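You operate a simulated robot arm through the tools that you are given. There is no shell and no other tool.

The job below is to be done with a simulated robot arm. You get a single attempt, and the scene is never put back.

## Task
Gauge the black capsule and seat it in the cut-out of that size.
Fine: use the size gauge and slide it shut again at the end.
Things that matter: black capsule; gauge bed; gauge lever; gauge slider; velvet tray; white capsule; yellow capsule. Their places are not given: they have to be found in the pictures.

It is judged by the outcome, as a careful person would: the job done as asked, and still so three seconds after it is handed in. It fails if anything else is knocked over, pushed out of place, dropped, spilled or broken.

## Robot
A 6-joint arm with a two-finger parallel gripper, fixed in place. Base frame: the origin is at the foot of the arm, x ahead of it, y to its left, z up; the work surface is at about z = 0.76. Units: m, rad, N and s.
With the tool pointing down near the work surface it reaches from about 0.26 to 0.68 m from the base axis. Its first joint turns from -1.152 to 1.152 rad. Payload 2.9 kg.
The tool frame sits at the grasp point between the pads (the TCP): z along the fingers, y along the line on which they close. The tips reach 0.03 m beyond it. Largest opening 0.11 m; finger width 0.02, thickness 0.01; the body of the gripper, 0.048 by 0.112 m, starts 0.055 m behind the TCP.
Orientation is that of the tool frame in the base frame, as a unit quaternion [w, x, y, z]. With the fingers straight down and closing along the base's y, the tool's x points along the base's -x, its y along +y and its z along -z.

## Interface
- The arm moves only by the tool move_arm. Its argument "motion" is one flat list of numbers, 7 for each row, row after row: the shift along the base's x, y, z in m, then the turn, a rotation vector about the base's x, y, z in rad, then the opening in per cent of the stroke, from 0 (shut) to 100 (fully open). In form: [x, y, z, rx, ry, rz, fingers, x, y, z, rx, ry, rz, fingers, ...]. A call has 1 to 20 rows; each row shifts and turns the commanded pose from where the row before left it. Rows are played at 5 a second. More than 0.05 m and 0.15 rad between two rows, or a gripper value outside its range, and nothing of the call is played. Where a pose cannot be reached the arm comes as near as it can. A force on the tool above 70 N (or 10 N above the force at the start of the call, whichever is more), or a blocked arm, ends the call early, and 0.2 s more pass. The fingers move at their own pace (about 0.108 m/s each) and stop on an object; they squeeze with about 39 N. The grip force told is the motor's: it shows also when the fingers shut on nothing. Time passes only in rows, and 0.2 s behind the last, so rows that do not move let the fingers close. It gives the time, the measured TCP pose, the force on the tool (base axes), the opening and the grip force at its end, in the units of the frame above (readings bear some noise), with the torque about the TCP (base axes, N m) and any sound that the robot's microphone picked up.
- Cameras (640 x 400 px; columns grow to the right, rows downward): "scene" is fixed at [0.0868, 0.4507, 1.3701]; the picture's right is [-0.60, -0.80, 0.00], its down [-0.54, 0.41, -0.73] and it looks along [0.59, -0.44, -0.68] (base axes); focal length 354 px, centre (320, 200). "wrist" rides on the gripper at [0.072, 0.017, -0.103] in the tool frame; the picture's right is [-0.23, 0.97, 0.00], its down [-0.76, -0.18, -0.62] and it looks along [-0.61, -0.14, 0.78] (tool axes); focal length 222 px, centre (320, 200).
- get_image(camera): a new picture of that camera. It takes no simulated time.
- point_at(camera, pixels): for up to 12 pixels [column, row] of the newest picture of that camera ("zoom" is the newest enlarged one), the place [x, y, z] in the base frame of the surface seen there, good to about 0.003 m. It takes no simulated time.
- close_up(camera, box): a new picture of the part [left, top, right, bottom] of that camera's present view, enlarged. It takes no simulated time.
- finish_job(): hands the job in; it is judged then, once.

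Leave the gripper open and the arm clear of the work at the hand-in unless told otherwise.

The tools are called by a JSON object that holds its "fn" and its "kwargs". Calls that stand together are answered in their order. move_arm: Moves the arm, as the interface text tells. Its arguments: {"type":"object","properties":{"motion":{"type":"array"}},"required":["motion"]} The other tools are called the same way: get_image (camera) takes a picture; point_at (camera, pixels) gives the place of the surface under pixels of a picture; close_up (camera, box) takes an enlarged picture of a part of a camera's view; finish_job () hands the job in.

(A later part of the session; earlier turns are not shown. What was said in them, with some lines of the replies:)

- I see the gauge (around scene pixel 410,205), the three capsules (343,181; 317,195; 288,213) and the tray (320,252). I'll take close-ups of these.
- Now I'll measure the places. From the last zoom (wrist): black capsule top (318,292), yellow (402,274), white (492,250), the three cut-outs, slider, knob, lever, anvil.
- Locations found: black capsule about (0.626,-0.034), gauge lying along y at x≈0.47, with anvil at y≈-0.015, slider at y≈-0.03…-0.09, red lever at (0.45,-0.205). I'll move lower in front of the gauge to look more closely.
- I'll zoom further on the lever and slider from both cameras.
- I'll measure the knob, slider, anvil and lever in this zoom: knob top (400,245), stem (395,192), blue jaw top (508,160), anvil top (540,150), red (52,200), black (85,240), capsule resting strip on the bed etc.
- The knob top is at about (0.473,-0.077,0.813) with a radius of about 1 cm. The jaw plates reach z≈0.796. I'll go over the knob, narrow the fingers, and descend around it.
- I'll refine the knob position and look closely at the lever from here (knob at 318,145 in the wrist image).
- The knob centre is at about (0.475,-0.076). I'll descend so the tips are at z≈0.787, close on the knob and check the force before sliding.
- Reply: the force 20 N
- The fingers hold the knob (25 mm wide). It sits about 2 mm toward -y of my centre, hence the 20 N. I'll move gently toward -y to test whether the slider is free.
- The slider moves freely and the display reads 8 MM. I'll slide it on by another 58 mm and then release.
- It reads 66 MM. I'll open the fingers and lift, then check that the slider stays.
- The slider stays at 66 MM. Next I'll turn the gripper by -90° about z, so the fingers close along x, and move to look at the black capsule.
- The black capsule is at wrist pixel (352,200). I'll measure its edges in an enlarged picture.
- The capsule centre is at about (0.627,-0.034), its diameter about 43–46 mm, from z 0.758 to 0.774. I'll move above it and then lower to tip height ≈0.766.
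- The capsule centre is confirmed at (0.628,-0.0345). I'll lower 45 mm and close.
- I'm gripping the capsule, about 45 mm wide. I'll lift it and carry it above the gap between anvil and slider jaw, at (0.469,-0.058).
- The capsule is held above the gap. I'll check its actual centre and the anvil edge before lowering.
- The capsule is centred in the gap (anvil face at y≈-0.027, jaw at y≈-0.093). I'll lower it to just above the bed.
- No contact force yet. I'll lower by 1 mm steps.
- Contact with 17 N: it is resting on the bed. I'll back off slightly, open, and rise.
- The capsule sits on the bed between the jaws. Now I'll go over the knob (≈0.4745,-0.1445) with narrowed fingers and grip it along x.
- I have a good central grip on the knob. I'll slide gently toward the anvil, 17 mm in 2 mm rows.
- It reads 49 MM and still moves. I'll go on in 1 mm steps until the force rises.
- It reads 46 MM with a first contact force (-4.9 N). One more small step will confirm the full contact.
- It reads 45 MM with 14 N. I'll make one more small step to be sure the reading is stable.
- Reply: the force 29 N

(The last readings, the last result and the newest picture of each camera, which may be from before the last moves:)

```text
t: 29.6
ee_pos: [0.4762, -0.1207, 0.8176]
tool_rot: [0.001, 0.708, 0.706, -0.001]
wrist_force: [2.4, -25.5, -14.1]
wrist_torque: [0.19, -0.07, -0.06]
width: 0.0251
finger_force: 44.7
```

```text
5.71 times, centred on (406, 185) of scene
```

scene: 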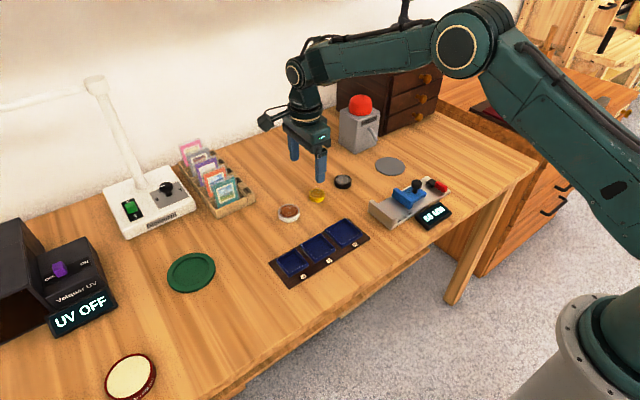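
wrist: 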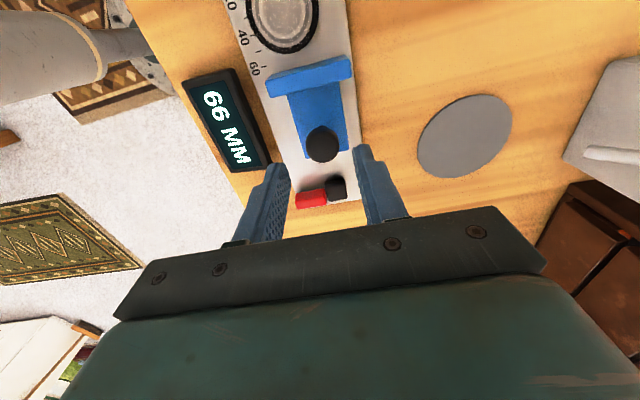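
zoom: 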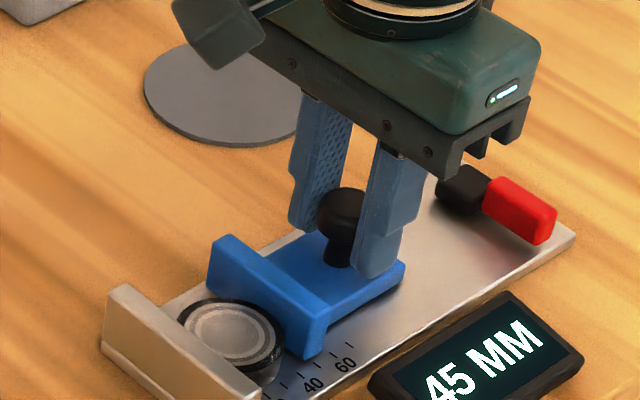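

The reading is stable at 45 MM under 25 N, matching the grip width of 44.7 mm, so the 46 cut-out is the right one. I'll slide the jaw back open by about 20 mm, release and rise.

{"fn": "move_arm", "kwargs": {"motion": [0, -0.003, 0, 0, 0, 0, 15, 0, -0.005, 0, 0, 0, 0, 15, 0, -0.006, 0, 0, 0, 0, 15, 0, -0.006, 0, 0, 0, 0, 15, 0, -0.003, 0, 0, 0, 0, 15, 0, 0, 0, 0, 0, 0, 15, 0, 0, 0, 0, 0, 0, 40, 0, 0, 0, 0, 0, 0, 40, 0, 0, 0.02, 0, 0, 0, 40, 0, 0, 0.03, 0, 0, 0, 45, 0, 0, 0.025, 0, 0, 0, 60]}}

{"fn": "close_up", "kwargs": {"camera": "scene", "box": [350, 150, 462, 220]}}

{"fn": "get_image", "kwargs": {"camera": "wrist"}}

```text
t: 32.0
ee_pos: [0.4764, -0.1432, 0.892]
tool_rot: [0.0, 0.707, 0.707, 0.0]
wrist_force: [0.2, -1.3, 0.4]
wrist_torque: [0.06, 0.0, 0.0]
width: 0.066
finger_force: 0.1
```

```text
5.71 times, centred on (406, 185) of scene
```

zoom: 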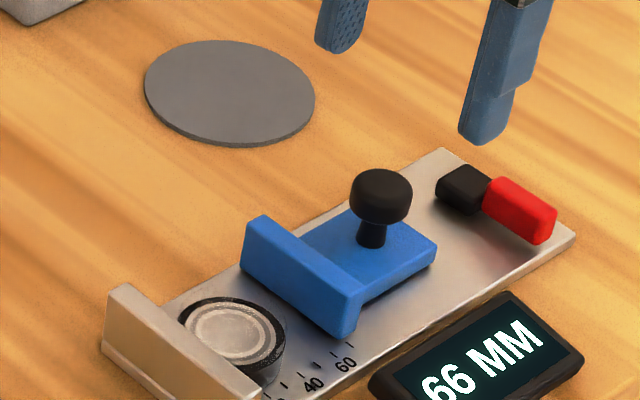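

```text
taken
```

wrist: 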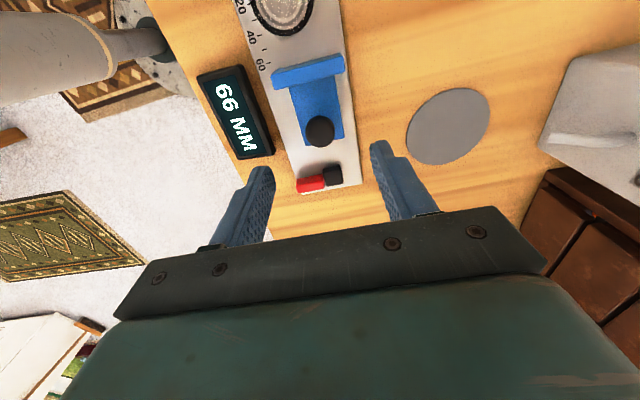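

The slider is back at 66 MM, with the capsule next to the anvil. I'll move above the capsule and measure it.

{"fn": "move_arm", "kwargs": {"motion": [-0.002, 0.03, 0, 0, 0, 0, 60, -0.003, 0.032, 0, 0, 0, 0, 65, -0.002, 0.031, -0.01, 0, 0, 0, 65, 0, 0, -0.02, 0, 0, 0, 65, 0, 0, 0, 0, 0, 0, 65]}}

{"fn": "close_up", "kwargs": {"camera": "wrist", "box": [200, 50, 440, 200]}}

{"fn": "close_up", "kwargs": {"camera": "scene", "box": [362, 182, 418, 217]}}

```text
t: 33.2
ee_pos: [0.4685, -0.0493, 0.8613]
tool_rot: [0.0, 0.707, 0.707, -0.001]
wrist_force: [-0.3, 0.2, 0.9]
wrist_torque: [-0.02, 0.01, 0.01]
width: 0.0714
finger_force: 0.0
```

```text
2.67 times, centred on (320, 125) of wrist
```

zoom: 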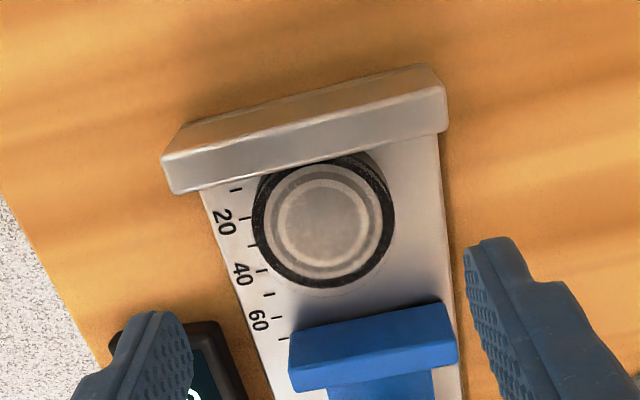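

```text
11.43 times, centred on (390, 200) of scene
```

zoom: 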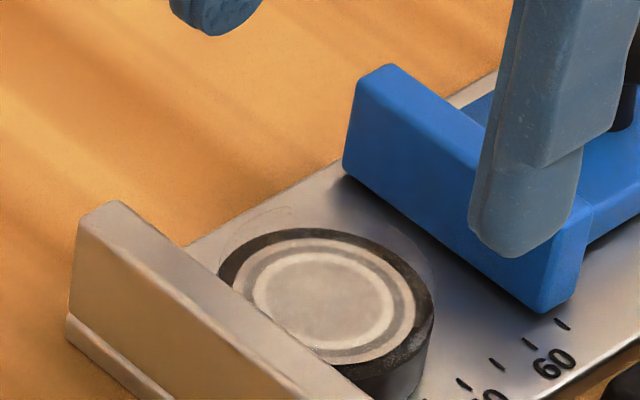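

{"fn": "get_image", "kwargs": {"camera": "wrist"}}

{"fn": "point_at", "kwargs": {"camera": "wrist", "pixels": [[321.5, 133], [296, 133], [346, 130], [322, 156], [370, 115], [235, 180], [310, 180]]}}

{"fn": "point_at", "kwargs": {"camera": "zoom", "pixels": [[330, 295], [430, 305], [225, 265], [360, 355], [300, 233]]}}

```text
taken
```

wrist: 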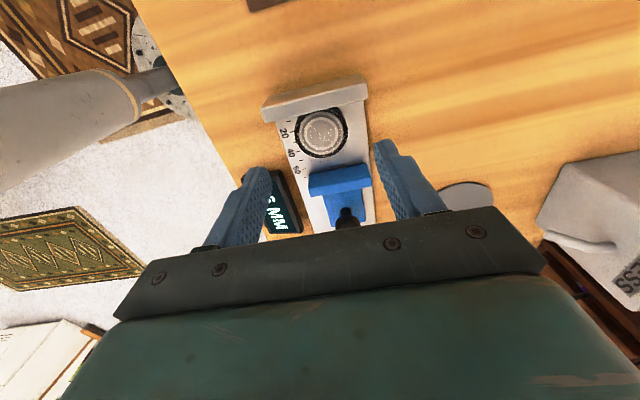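

```text
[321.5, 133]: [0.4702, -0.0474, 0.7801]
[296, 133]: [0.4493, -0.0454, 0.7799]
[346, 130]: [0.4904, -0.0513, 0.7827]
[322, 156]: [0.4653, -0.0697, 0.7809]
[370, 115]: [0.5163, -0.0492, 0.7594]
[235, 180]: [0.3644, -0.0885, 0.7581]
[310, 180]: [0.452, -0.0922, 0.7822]
```

```text
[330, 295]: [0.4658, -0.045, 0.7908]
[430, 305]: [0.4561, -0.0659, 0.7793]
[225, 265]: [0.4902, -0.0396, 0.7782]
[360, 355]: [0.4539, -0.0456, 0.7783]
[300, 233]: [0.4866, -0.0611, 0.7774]
```

The capsule centre is at about (0.470,-0.049). Before gripping I'll check the cut-out's rim and floor heights to choose the grip depth.

{"fn": "close_up", "kwargs": {"camera": "scene", "box": [264, 210, 376, 295]}}

```text
4.71 times, centred on (320, 252) of scene
```

zoom: 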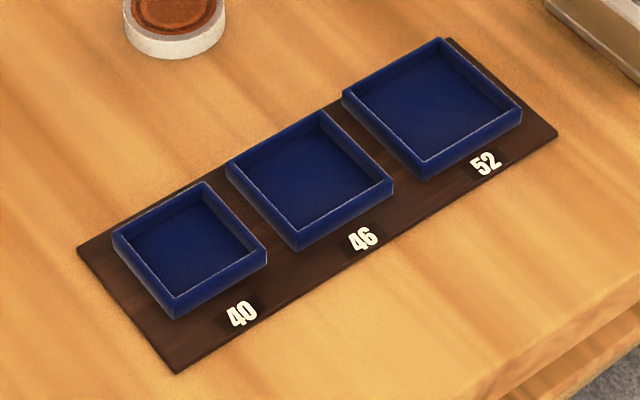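

{"fn": "point_at", "kwargs": {"camera": "zoom", "pixels": [[310, 175], [230, 166], [321, 112], [390, 184], [298, 234], [297, 244], [240, 168], [320, 122], [375, 180], [300, 222], [345, 240], [315, 200]]}}

{"fn": "point_at", "kwargs": {"camera": "zoom", "pixels": [[275, 138], [262, 200], [345, 210], [357, 148], [280, 145], [272, 195], [340, 200], [350, 150]]}}

```text
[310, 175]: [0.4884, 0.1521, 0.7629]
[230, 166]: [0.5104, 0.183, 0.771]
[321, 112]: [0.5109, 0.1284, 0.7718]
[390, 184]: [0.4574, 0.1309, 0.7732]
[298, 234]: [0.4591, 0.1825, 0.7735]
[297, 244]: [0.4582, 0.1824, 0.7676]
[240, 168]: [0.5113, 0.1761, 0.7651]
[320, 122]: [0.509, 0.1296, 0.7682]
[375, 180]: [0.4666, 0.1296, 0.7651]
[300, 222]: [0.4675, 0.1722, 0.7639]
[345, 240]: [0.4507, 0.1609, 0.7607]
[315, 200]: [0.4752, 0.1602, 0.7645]
```

```text
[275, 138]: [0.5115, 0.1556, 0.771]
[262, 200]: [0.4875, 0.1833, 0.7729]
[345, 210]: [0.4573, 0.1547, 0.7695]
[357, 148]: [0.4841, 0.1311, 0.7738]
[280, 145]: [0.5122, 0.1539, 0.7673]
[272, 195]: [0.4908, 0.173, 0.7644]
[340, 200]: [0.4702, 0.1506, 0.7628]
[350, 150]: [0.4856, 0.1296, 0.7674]
```

The 46 cut-out has its rim at z≈0.773, its floor at ≈0.763, and its centre near (0.4845,0.1565). I'll grip the capsule a bit higher this time (tips about 8 mm above its bottom), so the fingers clear the rim.

{"fn": "move_arm", "kwargs": {"motion": [0.001, 0, -0.025, 0, 0, 0, 65, 0, 0, -0.02, 0, 0, 0, 65, 0, 0, -0.011, 0, 0, 0, 65, 0, 0, 0, 0, 0, 0, 65]}}

{"fn": "close_up", "kwargs": {"camera": "scene", "box": [362, 182, 418, 217]}}

{"fn": "close_up", "kwargs": {"camera": "wrist", "box": [200, 50, 440, 200]}}

```text
t: 34.2
ee_pos: [0.4687, -0.0503, 0.8061]
tool_rot: [0.0, 0.707, 0.708, 0.0]
wrist_force: [-1.0, 0.5, 0.0]
wrist_torque: [0.02, -0.04, 0.0]
width: 0.0714
finger_force: 0.0
```

```text
11.43 times, centred on (390, 200) of scene
```

zoom: 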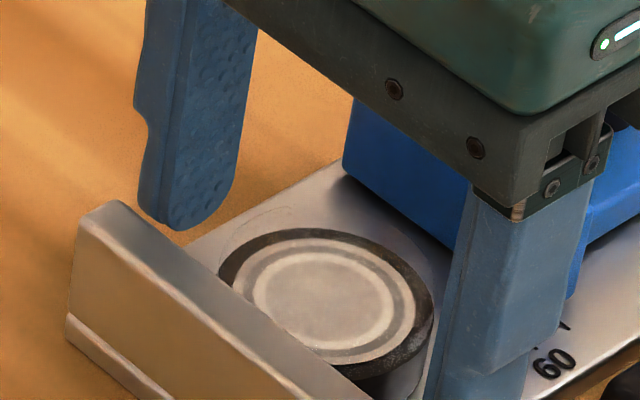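

```text
2.67 times, centred on (320, 125) of wrist
```

zoom: 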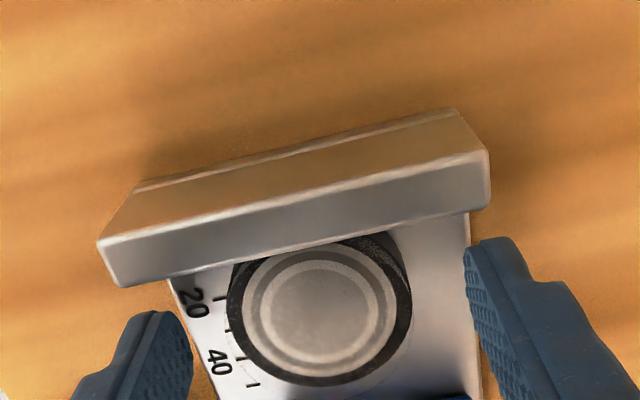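

The wrist view puts the capsule centre within 1 mm of the TCP. I'll close and lift.

{"fn": "move_arm", "kwargs": {"motion": [0, 0, -0.0005, 0, 0, 0, 50, 0, 0, 0, 0, 0, 0, 40, 0, 0, 0, 0, 0, 0, 25, 0, 0, 0, 0, 0, 0, 25, 0, -0.001, 0.01, 0, 0, 0, 25, 0, 0, 0.03, 0, 0, 0, 25, 0, 0, 0.03, 0, 0, 0, 25]}}

{"fn": "close_up", "kwargs": {"camera": "scene", "box": [350, 140, 446, 220]}}

{"fn": "close_up", "kwargs": {"camera": "wrist", "box": [200, 50, 440, 200]}}

```text
t: 35.8
ee_pos: [0.4703, -0.0505, 0.8759]
tool_rot: [-0.001, 0.707, 0.707, 0.001]
wrist_force: [0.5, 0.3, 0.1]
wrist_torque: [-0.01, 0.01, 0.01]
width: 0.0446
finger_force: 39.3
```

```text
5.00 times, centred on (398, 180) of scene
```

zoom: 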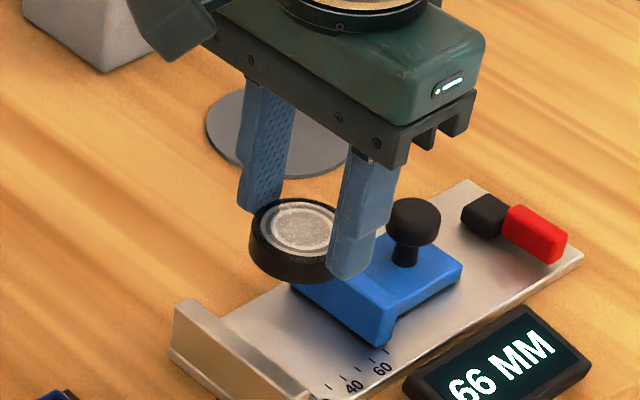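

```text
2.67 times, centred on (320, 125) of wrist
```

zoom: 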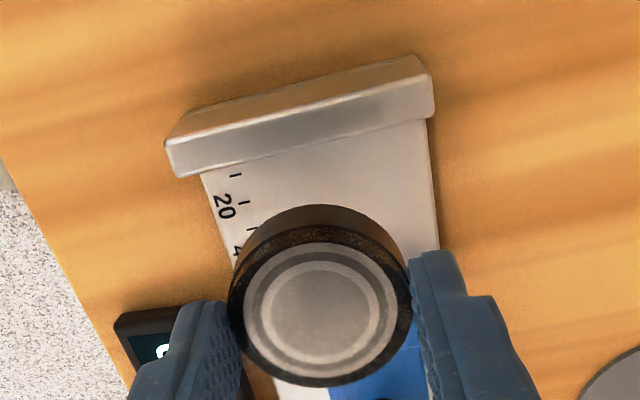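

The capsule is held level. I'll carry it toward the tray, stopping at y≈0.125 to view the 46 well clearly.

{"fn": "move_arm", "kwargs": {"motion": [0.003, 0.035, 0, 0, 0, 0, 25, 0.003, 0.035, 0, 0, 0, 0, 25, 0.003, 0.035, 0, 0, 0, 0, 25, 0.003, 0.035, 0, 0, 0, 0, 25, 0.002, 0.0355, 0, 0, 0, 0, 25, 0, 0, 0, 0, 0, 0, 25]}}

{"fn": "get_image", "kwargs": {"camera": "wrist"}}

{"fn": "close_up", "kwargs": {"camera": "wrist", "box": [200, 0, 440, 150]}}

```text
t: 37.2
ee_pos: [0.4837, 0.1256, 0.8753]
tool_rot: [0.0, 0.708, 0.707, 0.0]
wrist_force: [0.2, 0.4, -0.2]
wrist_torque: [0.0, 0.04, -0.03]
width: 0.0447
finger_force: 38.7
```

```text
taken
```

wrist: 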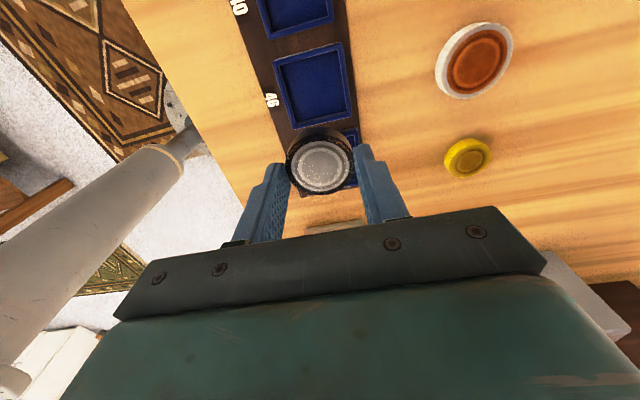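

```text
2.67 times, centred on (320, 75) of wrist
```

zoom: 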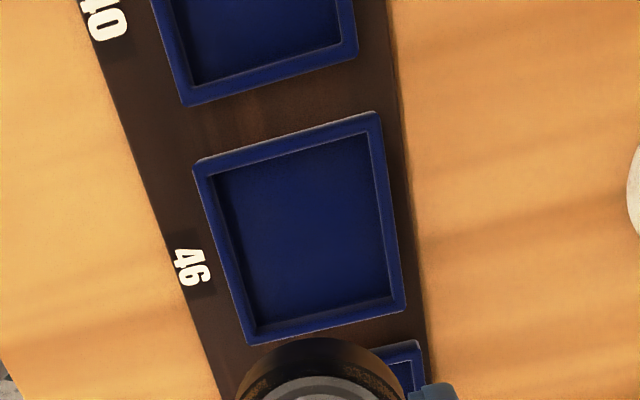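

I can see the 46 well clearly; I'll measure its rim corners and edges in the zoom.

{"fn": "point_at", "kwargs": {"camera": "zoom", "pixels": [[203, 165], [374, 120], [398, 304], [253, 338], [289, 141], [386, 212], [326, 321], [228, 252], [305, 230], [230, 185], [362, 150], [378, 290]]}}

{"fn": "point_at", "kwargs": {"camera": "zoom", "pixels": [[203, 165], [374, 120], [398, 304], [253, 338], [289, 141], [386, 212], [326, 321], [228, 252], [196, 163], [377, 114], [403, 308], [250, 343]]}}

```text
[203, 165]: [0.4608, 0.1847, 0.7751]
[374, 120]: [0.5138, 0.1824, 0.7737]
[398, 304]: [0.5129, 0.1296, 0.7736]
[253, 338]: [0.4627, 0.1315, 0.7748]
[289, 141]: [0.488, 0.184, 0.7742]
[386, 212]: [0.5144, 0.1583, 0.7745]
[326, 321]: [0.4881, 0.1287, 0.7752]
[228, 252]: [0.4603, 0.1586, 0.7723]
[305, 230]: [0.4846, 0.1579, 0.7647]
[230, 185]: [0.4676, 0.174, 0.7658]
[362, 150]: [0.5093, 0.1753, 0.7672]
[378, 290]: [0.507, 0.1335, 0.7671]
```

```text
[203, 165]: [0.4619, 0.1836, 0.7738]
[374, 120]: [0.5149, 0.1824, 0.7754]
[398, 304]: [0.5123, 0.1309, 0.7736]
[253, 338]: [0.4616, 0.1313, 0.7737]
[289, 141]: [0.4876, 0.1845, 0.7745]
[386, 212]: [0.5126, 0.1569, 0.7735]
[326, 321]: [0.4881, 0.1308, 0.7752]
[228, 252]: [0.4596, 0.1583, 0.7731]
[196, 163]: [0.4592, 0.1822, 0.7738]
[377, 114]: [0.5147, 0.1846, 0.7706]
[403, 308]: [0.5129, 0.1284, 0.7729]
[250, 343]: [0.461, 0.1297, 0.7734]
```

The wrist camera gives the well centre at about (0.487,0.157). I'll move over it and lower until the capsule bottom is about 6 mm above the rim, then compare.

{"fn": "move_arm", "kwargs": {"motion": [0.0015, 0.0155, -0.01, 0, 0, 0, 25, 0.0015, 0.0155, -0.015, 0, 0, 0, 25, 0, 0, -0.02, 0, 0, 0, 25, 0, 0, -0.011, 0, 0, 0, 25, 0, 0, 0, 0, 0, 0, 25]}}

{"fn": "close_up", "kwargs": {"camera": "scene", "box": [285, 210, 365, 270]}}

{"fn": "close_up", "kwargs": {"camera": "wrist", "box": [200, 50, 440, 200]}}

```text
t: 38.4
ee_pos: [0.4881, 0.1549, 0.8198]
tool_rot: [0.0, 0.707, 0.707, 0.0]
wrist_force: [0.7, -1.1, -0.4]
wrist_torque: [-0.02, 0.02, 0.02]
width: 0.0447
finger_force: 39.0
```

```text
6.67 times, centred on (325, 240) of scene
```

zoom: 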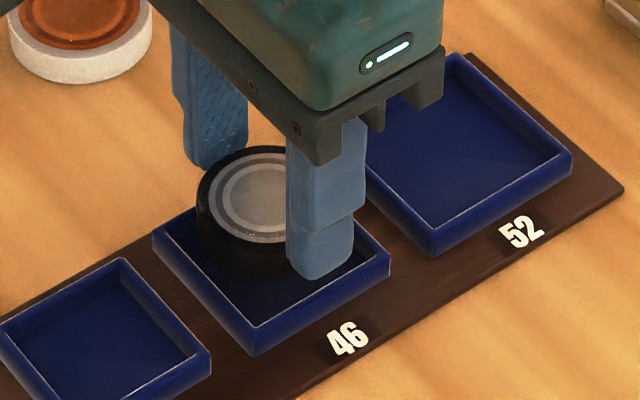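

```text
2.67 times, centred on (320, 125) of wrist
```

zoom: 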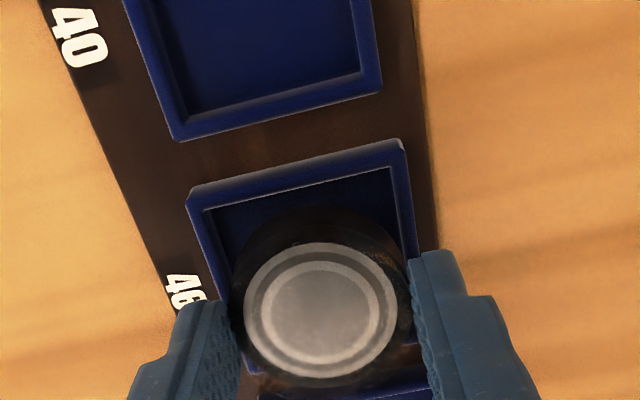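

By the wrist view the well centre lies within ~1 mm of the capsule centre. I'll cross-check with point_at.

{"fn": "point_at", "kwargs": {"camera": "zoom", "pixels": [[196, 200], [397, 148], [296, 173], [215, 275], [322, 308], [250, 312], [396, 300], [322, 245], [322, 372], [212, 240], [404, 200], [409, 240]]}}

{"fn": "get_image", "kwargs": {"camera": "scene"}}

{"fn": "point_at", "kwargs": {"camera": "scene", "pixels": [[318, 239.5], [301, 246], [335, 249.7], [315, 262], [307, 254], [325, 256.5]]}}

```text
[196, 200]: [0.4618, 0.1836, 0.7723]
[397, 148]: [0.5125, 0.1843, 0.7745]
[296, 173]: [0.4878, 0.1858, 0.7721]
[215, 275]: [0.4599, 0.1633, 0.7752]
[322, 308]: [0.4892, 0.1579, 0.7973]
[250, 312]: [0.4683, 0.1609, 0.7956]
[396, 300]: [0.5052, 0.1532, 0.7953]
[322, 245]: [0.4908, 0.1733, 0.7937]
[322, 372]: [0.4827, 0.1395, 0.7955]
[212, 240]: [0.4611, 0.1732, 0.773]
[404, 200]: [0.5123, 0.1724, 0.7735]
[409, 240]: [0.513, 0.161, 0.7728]
```

```text
taken
```

scene: 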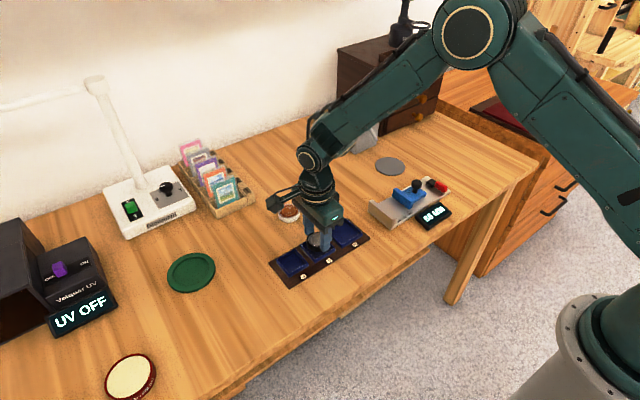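

```text
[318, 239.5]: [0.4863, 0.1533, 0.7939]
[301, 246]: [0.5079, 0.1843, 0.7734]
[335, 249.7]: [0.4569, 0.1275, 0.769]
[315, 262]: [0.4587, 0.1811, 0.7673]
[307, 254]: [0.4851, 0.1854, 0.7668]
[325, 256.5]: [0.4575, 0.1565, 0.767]
```

The wrist camera says aligned; the scene estimate differs by about 3 mm, so I'll enlarge the scene view further.

{"fn": "close_up", "kwargs": {"camera": "scene", "box": [298, 228, 338, 266]}}

```text
10.53 times, centred on (318, 247) of scene
```

zoom: 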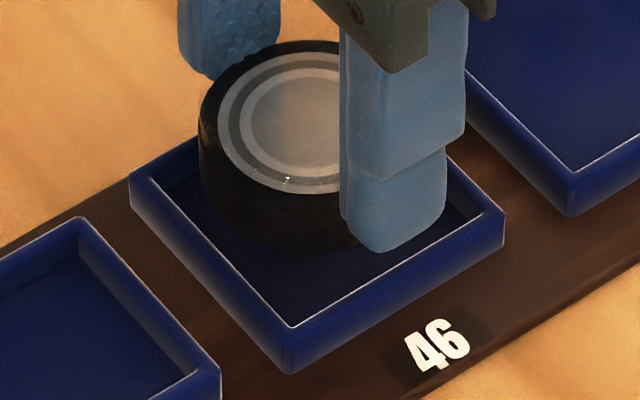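

The enlarged scene suggests the capsule may be 1–2 mm too far in +x, while the wrist view says centred. The well has about ±1.5 mm of play. I'll shift -1 mm in x and lower slowly in steps, watching the force.

{"fn": "move_arm", "kwargs": {"motion": [-0.001, 0.0005, -0.003, 0, 0, 0, 25, 0, 0, -0.002, 0, 0, 0, 25, 0, 0, -0.002, 0, 0, 0, 25, 0, 0, 0, 0, 0, 0, 25]}}

{"fn": "close_up", "kwargs": {"camera": "scene", "box": [298, 228, 338, 266]}}

{"fn": "close_up", "kwargs": {"camera": "wrist", "box": [240, 90, 400, 190]}}

```text
t: 39.4
ee_pos: [0.4855, 0.1557, 0.813]
tool_rot: [0.001, 0.707, 0.707, 0.0]
wrist_force: [0.5, -0.2, 0.4]
wrist_torque: [0.03, -0.01, 0.0]
width: 0.0445
finger_force: 39.0
```

```text
10.53 times, centred on (318, 247) of scene
```

zoom: 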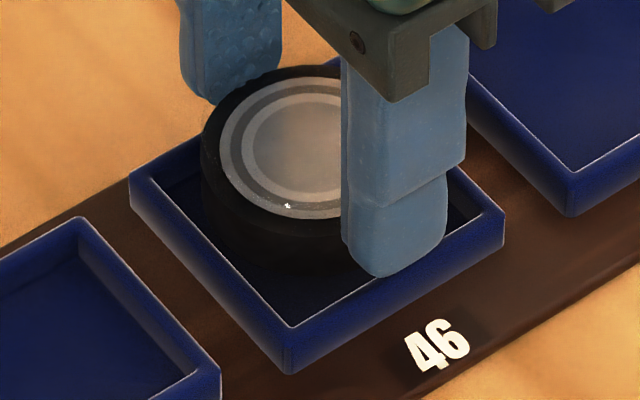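

```text
4.00 times, centred on (320, 140) of wrist
```

zoom: 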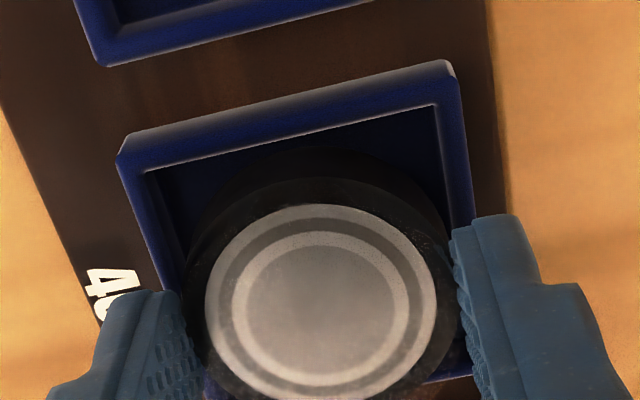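

Now both views agree to about 1 mm. I'll continue down in 1 mm steps.

{"fn": "move_arm", "kwargs": {"motion": [-0.0005, -0.0003, -0.001, 0, 0, 0, 25, 0, 0, -0.001, 0, 0, 0, 25, 0, 0, -0.001, 0, 0, 0, 25, 0, 0, 0, 0, 0, 0, 25]}}

{"fn": "move_arm", "kwargs": {"motion": [0, 0, -0.001, 0, 0, 0, 25, 0, 0, -0.001, 0, 0, 0, 25, 0, 0, 0, 0, 0, 0, 25]}}

{"fn": "close_up", "kwargs": {"camera": "scene", "box": [298, 228, 338, 266]}}

{"fn": "close_up", "kwargs": {"camera": "wrist", "box": [240, 90, 400, 190]}}

```text
t: 40.4
ee_pos: [0.4861, 0.1555, 0.8101]
tool_rot: [0.001, 0.707, 0.707, 0.0]
wrist_force: [0.3, -0.3, -1.2]
wrist_torque: [0.02, 0.01, -0.02]
width: 0.0445
finger_force: 38.5
```

```text
t: 41.2
ee_pos: [0.4861, 0.1556, 0.8072]
tool_rot: [0.0, 0.707, 0.707, 0.0]
wrist_force: [0.0, -0.2, -0.8]
wrist_torque: [0.03, -0.01, -0.01]
width: 0.0446
finger_force: 39.3
```

```text
10.53 times, centred on (318, 247) of scene
```

zoom: 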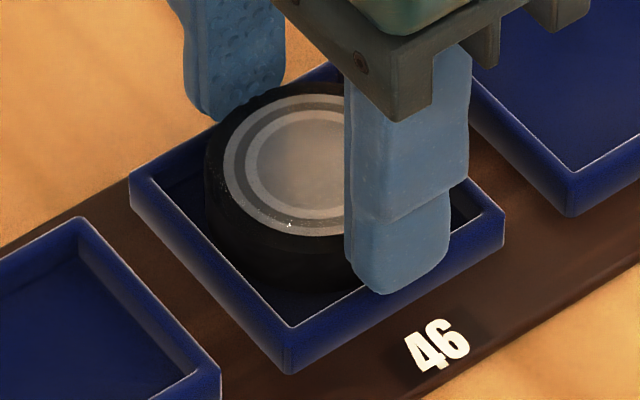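

```text
4.00 times, centred on (320, 140) of wrist
```

zoom: 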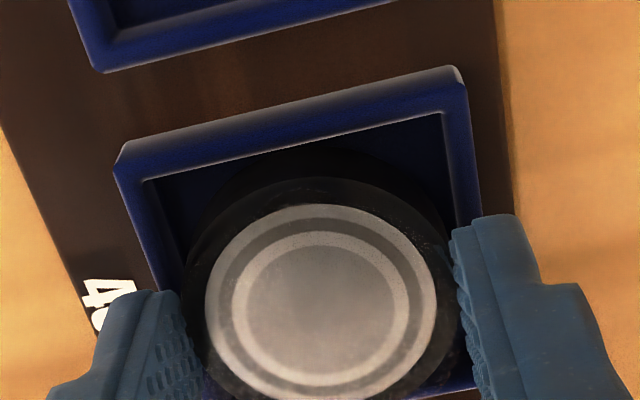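

No contact yet; the capsule is entering the well freely. I'll go on by 1 mm steps.

{"fn": "move_arm", "kwargs": {"motion": [0, 0, -0.001, 0, 0, 0, 25, 0, 0, 0, 0, 0, 0, 25]}}

{"fn": "move_arm", "kwargs": {"motion": [0, 0, -0.001, 0, 0, 0, 25, 0, 0, 0, 0, 0, 0, 25]}}

{"fn": "close_up", "kwargs": {"camera": "scene", "box": [298, 228, 338, 266]}}

```text
t: 41.8
ee_pos: [0.4864, 0.1557, 0.8067]
tool_rot: [0.0, 0.707, 0.708, 0.0]
wrist_force: [-0.9, -0.2, -0.5]
wrist_torque: [0.02, 0.02, 0.0]
width: 0.0449
finger_force: 39.1
```

```text
t: 42.4
ee_pos: [0.4854, 0.1553, 0.8063]
tool_rot: [0.0, 0.707, 0.708, 0.0]
wrist_force: [0.5, -0.1, -0.3]
wrist_torque: [-0.02, -0.01, -0.01]
width: 0.0446
finger_force: 39.3
```

```text
10.53 times, centred on (318, 247) of scene
```

zoom: 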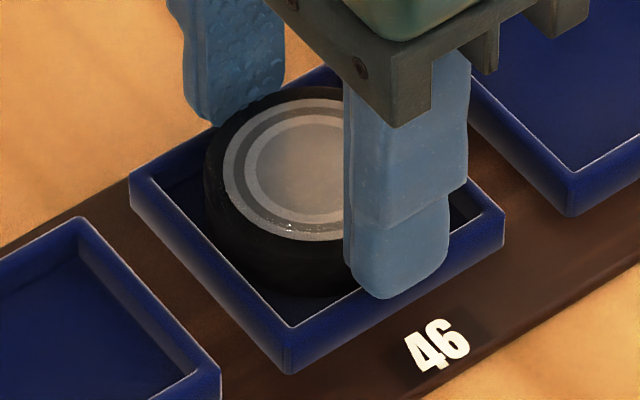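

{"fn": "move_arm", "kwargs": {"motion": [0, 0, -0.001, 0, 0, 0, 25, 0, 0, 0, 0, 0, 0, 25]}}

{"fn": "move_arm", "kwargs": {"motion": [0, 0, -0.001, 0, 0, 0, 25, 0, 0, 0, 0, 0, 0, 25]}}

{"fn": "close_up", "kwargs": {"camera": "scene", "box": [298, 228, 338, 266]}}

{"fn": "close_up", "kwargs": {"camera": "wrist", "box": [240, 90, 400, 190]}}

```text
t: 43.0
ee_pos: [0.4855, 0.1557, 0.8053]
tool_rot: [0.0, 0.707, 0.707, 0.0]
wrist_force: [-0.1, 1.1, -0.6]
wrist_torque: [-0.02, -0.02, 0.0]
width: 0.0447
finger_force: 39.1
```

```text
t: 43.6
ee_pos: [0.4855, 0.1548, 0.8033]
tool_rot: [0.0, 0.707, 0.707, 0.0]
wrist_force: [-1.4, -0.7, 1.1]
wrist_torque: [-0.01, 0.07, 0.0]
width: 0.0444
finger_force: 38.9
```

```text
10.53 times, centred on (318, 247) of scene
```

zoom: 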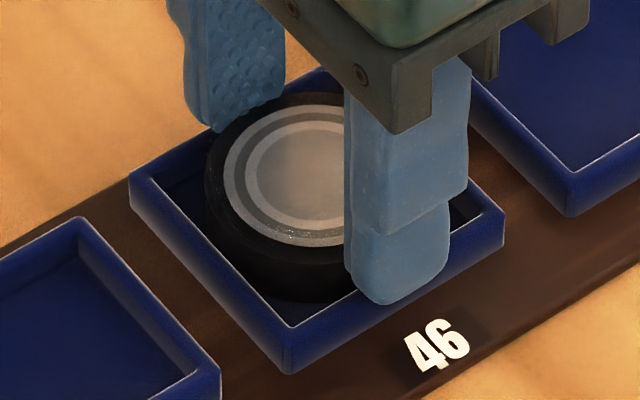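

```text
4.00 times, centred on (320, 140) of wrist
```

zoom: 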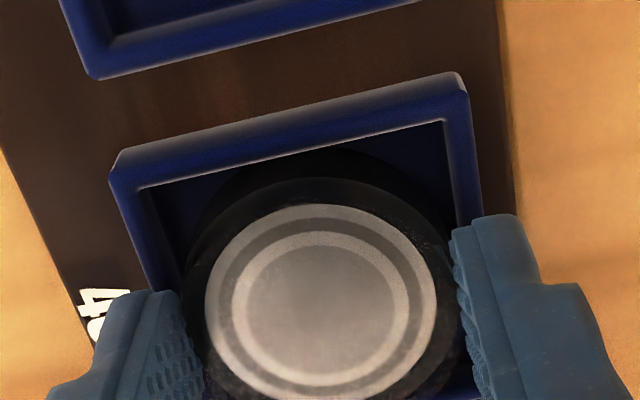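

A light contact is beginning and the capsule is about at the well floor. I'll rise half a millimetre, then open gently and lift a little.

{"fn": "move_arm", "kwargs": {"motion": [0, 0, 0.0007, 0, 0, 0, 25, 0, 0, 0, 0, 0, 0, 42, 0, 0, 0, 0, 0, 0, 48, 0, 0, 0, 0, 0, 0, 55, 0, 0, 0.005, 0, 0, 0, 60, 0, 0, 0.02, 0, 0, 0, 60, 0, 0, 0.03, 0, 0, 0, 60, 0, 0, 0.03, 0, 0, 0, 60]}}

{"fn": "close_up", "kwargs": {"camera": "scene", "box": [278, 213, 358, 273]}}

{"fn": "close_up", "kwargs": {"camera": "wrist", "box": [240, 70, 400, 170]}}

```text
t: 45.4
ee_pos: [0.4862, 0.1544, 0.8903]
tool_rot: [0.001, 0.707, 0.707, 0.0]
wrist_force: [0.1, 0.0, 0.2]
wrist_torque: [0.02, 0.04, 0.01]
width: 0.0662
finger_force: 0.1
```

```text
6.67 times, centred on (318, 243) of scene
```

zoom: 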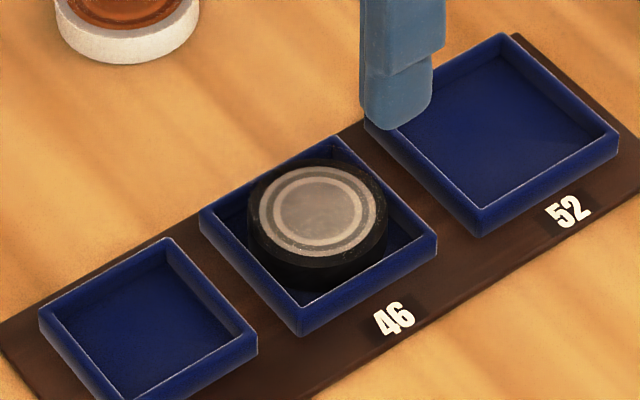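

```text
4.00 times, centred on (320, 120) of wrist
```

zoom: 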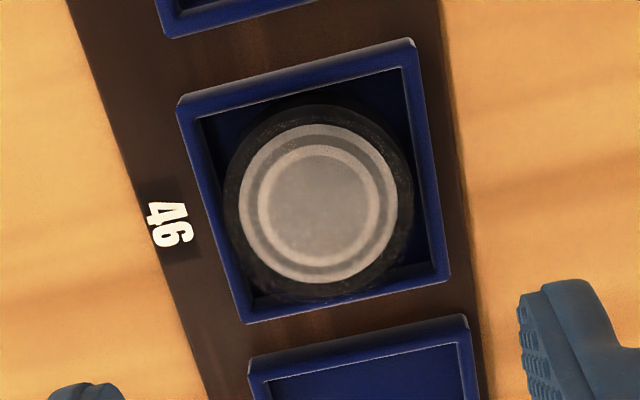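

The capsule is in the 46 well. I'll check that it lies flat on the floor.

{"fn": "point_at", "kwargs": {"camera": "zoom", "pixels": [[318, 205], [245, 215], [390, 200], [312, 130], [325, 280], [240, 170], [395, 250], [210, 160], [420, 130], [235, 290]]}}

{"fn": "close_up", "kwargs": {"camera": "scene", "box": [300, 230, 336, 262]}}

```text
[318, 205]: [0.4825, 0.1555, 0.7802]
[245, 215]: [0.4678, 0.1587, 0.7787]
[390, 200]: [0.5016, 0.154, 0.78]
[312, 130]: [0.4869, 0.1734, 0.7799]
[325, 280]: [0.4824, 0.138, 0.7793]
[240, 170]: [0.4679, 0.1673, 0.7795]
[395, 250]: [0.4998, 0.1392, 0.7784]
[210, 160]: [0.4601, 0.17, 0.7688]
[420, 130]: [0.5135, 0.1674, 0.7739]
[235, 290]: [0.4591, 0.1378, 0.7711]
```

```text
12.50 times, centred on (318, 246) of scene
```

zoom: 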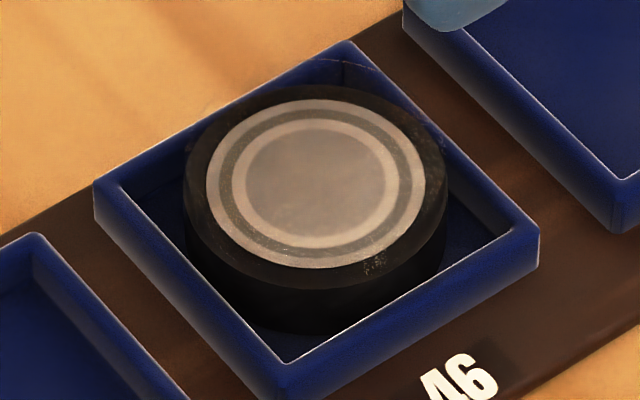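

It is flat and seated (top at z≈0.7795 everywhere). Next I'll return over the slider knob at (0.4765,-0.1435) to shut the gauge.

{"fn": "move_arm", "kwargs": {"motion": [-0.0014, -0.042, 0.003, 0, 0, 0, 55, -0.0014, -0.0425, 0, 0, 0, 0, 50, -0.0014, -0.0425, 0, 0, 0, 0, 45, -0.0014, -0.0425, 0, 0, 0, 0, 40, -0.0014, -0.0425, 0, 0, 0, 0, 40, -0.0014, -0.0425, 0, 0, 0, 0, 40, -0.0013, -0.043, 0, 0, 0, 0, 40, 0, 0, -0.03, 0, 0, 0, 40, 0, 0, 0, 0, 0, 0, 40]}}

{"fn": "get_image", "kwargs": {"camera": "wrist"}}

{"fn": "point_at", "kwargs": {"camera": "wrist", "pixels": [[322, 148], [308, 148], [337, 146], [322, 160], [322, 134]]}}

```text
t: 47.4
ee_pos: [0.4776, -0.1421, 0.8607]
tool_rot: [0.001, 0.707, 0.708, 0.001]
wrist_force: [0.0, -0.1, -0.4]
wrist_torque: [0.04, 0.03, 0.02]
width: 0.0439
finger_force: 0.1
```

```text
taken
```

wrist: 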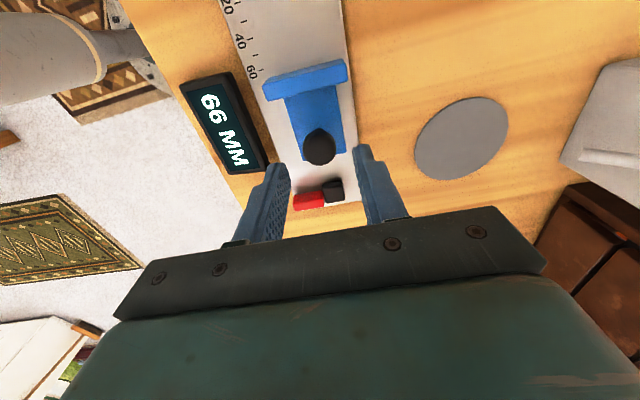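

```text
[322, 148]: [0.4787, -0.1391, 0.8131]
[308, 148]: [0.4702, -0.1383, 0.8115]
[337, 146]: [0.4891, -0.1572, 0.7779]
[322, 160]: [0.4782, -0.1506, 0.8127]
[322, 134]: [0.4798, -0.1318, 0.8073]
```

The knob is just below; I'll shift 1 mm, descend and grip it.

{"fn": "move_arm", "kwargs": {"motion": [-0.0012, -0.001, -0.02, 0, 0, 0, 40, 0, 0, -0.015, 0, 0, 0, 40, 0, 0, -0.009, 0, 0, 0, 40, 0, 0, 0, 0, 0, 0, 25, 0, 0, 0, 0, 0, 0, 15, 0, 0, 0, 0, 0, 0, 15]}}

{"fn": "close_up", "kwargs": {"camera": "scene", "box": [350, 150, 462, 220]}}

```text
t: 48.8
ee_pos: [0.4771, -0.1422, 0.8187]
tool_rot: [0.0, 0.707, 0.707, 0.001]
wrist_force: [7.8, 0.1, -4.3]
wrist_torque: [-0.08, -0.18, 0.0]
width: 0.0251
finger_force: 45.0
```

```text
5.71 times, centred on (406, 185) of scene
```

zoom: 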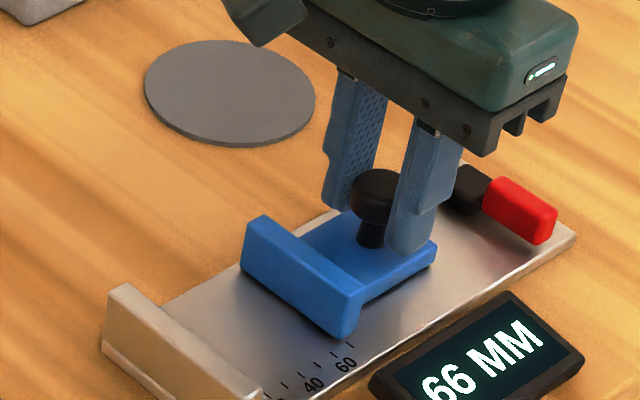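

The knob is gripped. I'll slide +63 mm toward the anvil, then finish with small steps.

{"fn": "move_arm", "kwargs": {"motion": [0, 0.005, 0, 0, 0, 0, 15, 0, 0.008, 0, 0, 0, 0, 15, 0, 0.01, 0, 0, 0, 0, 15, 0, 0.01, 0, 0, 0, 0, 15, 0, 0.01, 0, 0, 0, 0, 15, 0, 0.01, 0, 0, 0, 0, 15, 0, 0.006, 0, 0, 0, 0, 15, 0, 0.004, 0, 0, 0, 0, 15, 0, 0, 0, 0, 0, 0, 15]}}

{"fn": "close_up", "kwargs": {"camera": "scene", "box": [350, 150, 462, 220]}}

```text
t: 50.8
ee_pos: [0.4749, -0.0807, 0.8187]
tool_rot: [0.001, 0.708, 0.707, 0.001]
wrist_force: [17.8, 0.3, -12.7]
wrist_torque: [0.02, -0.31, 0.02]
width: 0.025
finger_force: 45.5
```

```text
5.71 times, centred on (406, 185) of scene
```

zoom: 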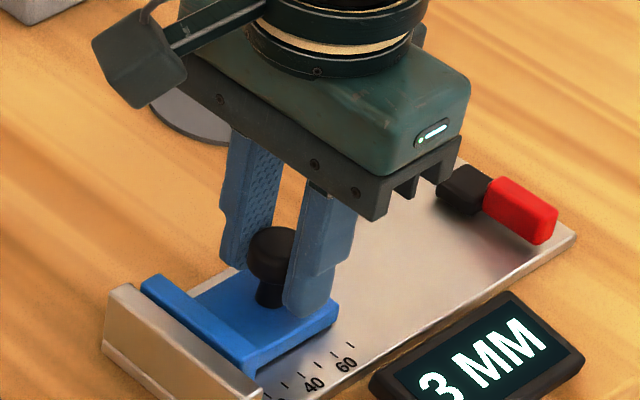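

It reads 3 MM, with a side load of 18 N in x; I'll shift +1.5 mm in x to ease it and push the last millimetres.

{"fn": "move_arm", "kwargs": {"motion": [0.0015, 0.001, 0.0005, 0, 0, 0, 15, 0, 0.001, 0, 0, 0, 0, 15, 0, 0.001, 0, 0, 0, 0, 15, 0, 0, 0, 0, 0, 0, 15]}}

{"fn": "close_up", "kwargs": {"camera": "scene", "box": [350, 150, 462, 220]}}

```text
t: 51.8
ee_pos: [0.4755, -0.0784, 0.8191]
tool_rot: [-0.001, 0.707, 0.707, 0.0]
wrist_force: [8.9, -2.9, -11.3]
wrist_torque: [-0.02, -0.13, -0.04]
width: 0.0252
finger_force: 45.0
```

```text
5.71 times, centred on (406, 185) of scene
```

zoom: 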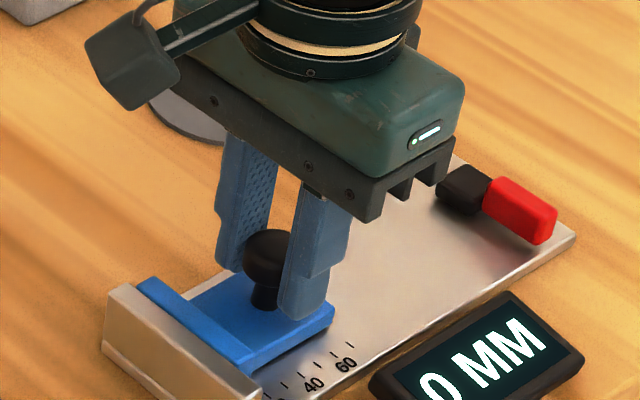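

It reads 0 MM. One small press to seat it, then release and rise clear.

{"fn": "move_arm", "kwargs": {"motion": [0, 0.001, 0, 0, 0, 0, 15, 0, 0, 0, 0, 0, 0, 15, 0, 0, 0, 0, 0, 0, 40, 0, 0, 0, 0, 0, 0, 40, 0, 0, 0.02, 0, 0, 0, 40, 0, 0, 0.03, 0, 0, 0, 50, 0, 0, 0.04, 0, 0, 0, 80, 0, 0, 0.04, 0, 0, 0, 100, -0.03, 0, 0.03, 0, 0, 0, 100, -0.03, 0, 0.02, 0, 0, 0, 100]}}

{"fn": "get_image", "kwargs": {"camera": "scene"}}

{"fn": "close_up", "kwargs": {"camera": "scene", "box": [350, 150, 462, 220]}}

{"fn": "close_up", "kwargs": {"camera": "scene", "box": [250, 160, 390, 300]}}

```text
t: 54.0
ee_pos: [0.4161, -0.0774, 0.9991]
tool_rot: [0.0, 0.707, 0.707, -0.001]
wrist_force: [-0.2, 0.4, -0.8]
wrist_torque: [0.04, 0.0, 0.03]
width: 0.1099
finger_force: 0.1
```

```text
taken
```

scene: 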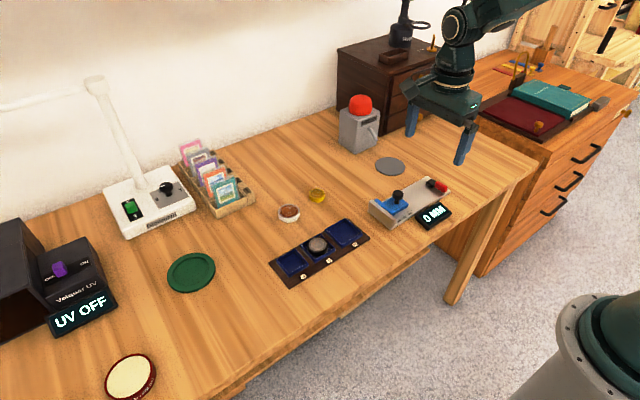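

```text
5.71 times, centred on (406, 185) of scene
```

zoom: 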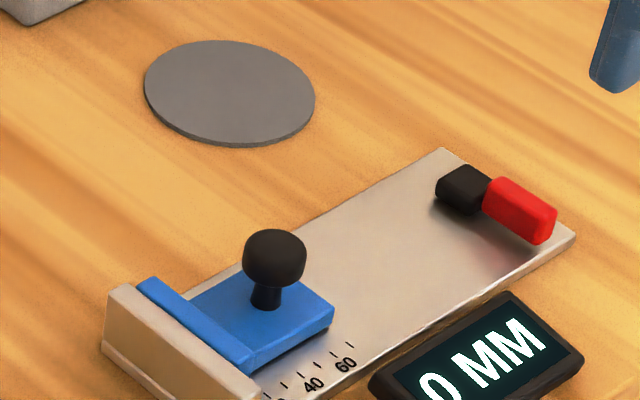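

```text
2.86 times, centred on (320, 230) of scene
```

zoom: 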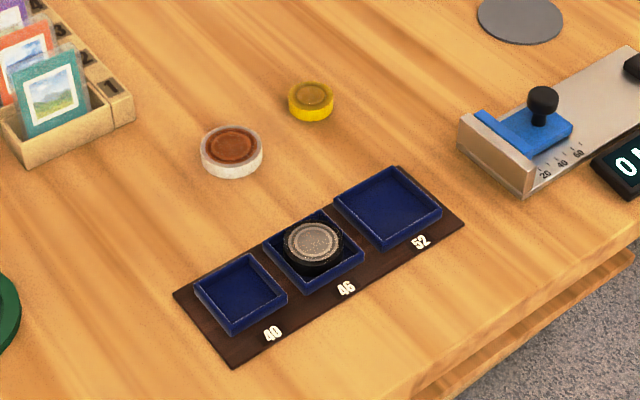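

The black capsule sits in the 46 cut-out and the gauge is shut at 0 MM. The white and yellow capsules and everything else are where they were, the gripper is open and the arm is clear. I'm handing in.

{"fn": "finish_job", "kwargs": {}}

```text
The job is handed in.
```

The black capsule measured 45 mm on the gauge, and it now sits flat in the 46 cut-out of the velvet tray. I chose 46 because 45 mm is too big for the 40 cut-out and loose in the 52.

- **Measurement:** the gauge held at 45 MM as I pressed the slider harder, and the gripper read about 44.7 mm across the capsule.
- **Gauge:** it is slid shut again and reads 0 MM. The slider moved freely, so I never touched the red lever.
- **Everything else:** the white and yellow capsules and the tray look unmoved in the final picture. The gripper is open and the arm is clear of the work.

The job is handed in; no verdict came back with it.
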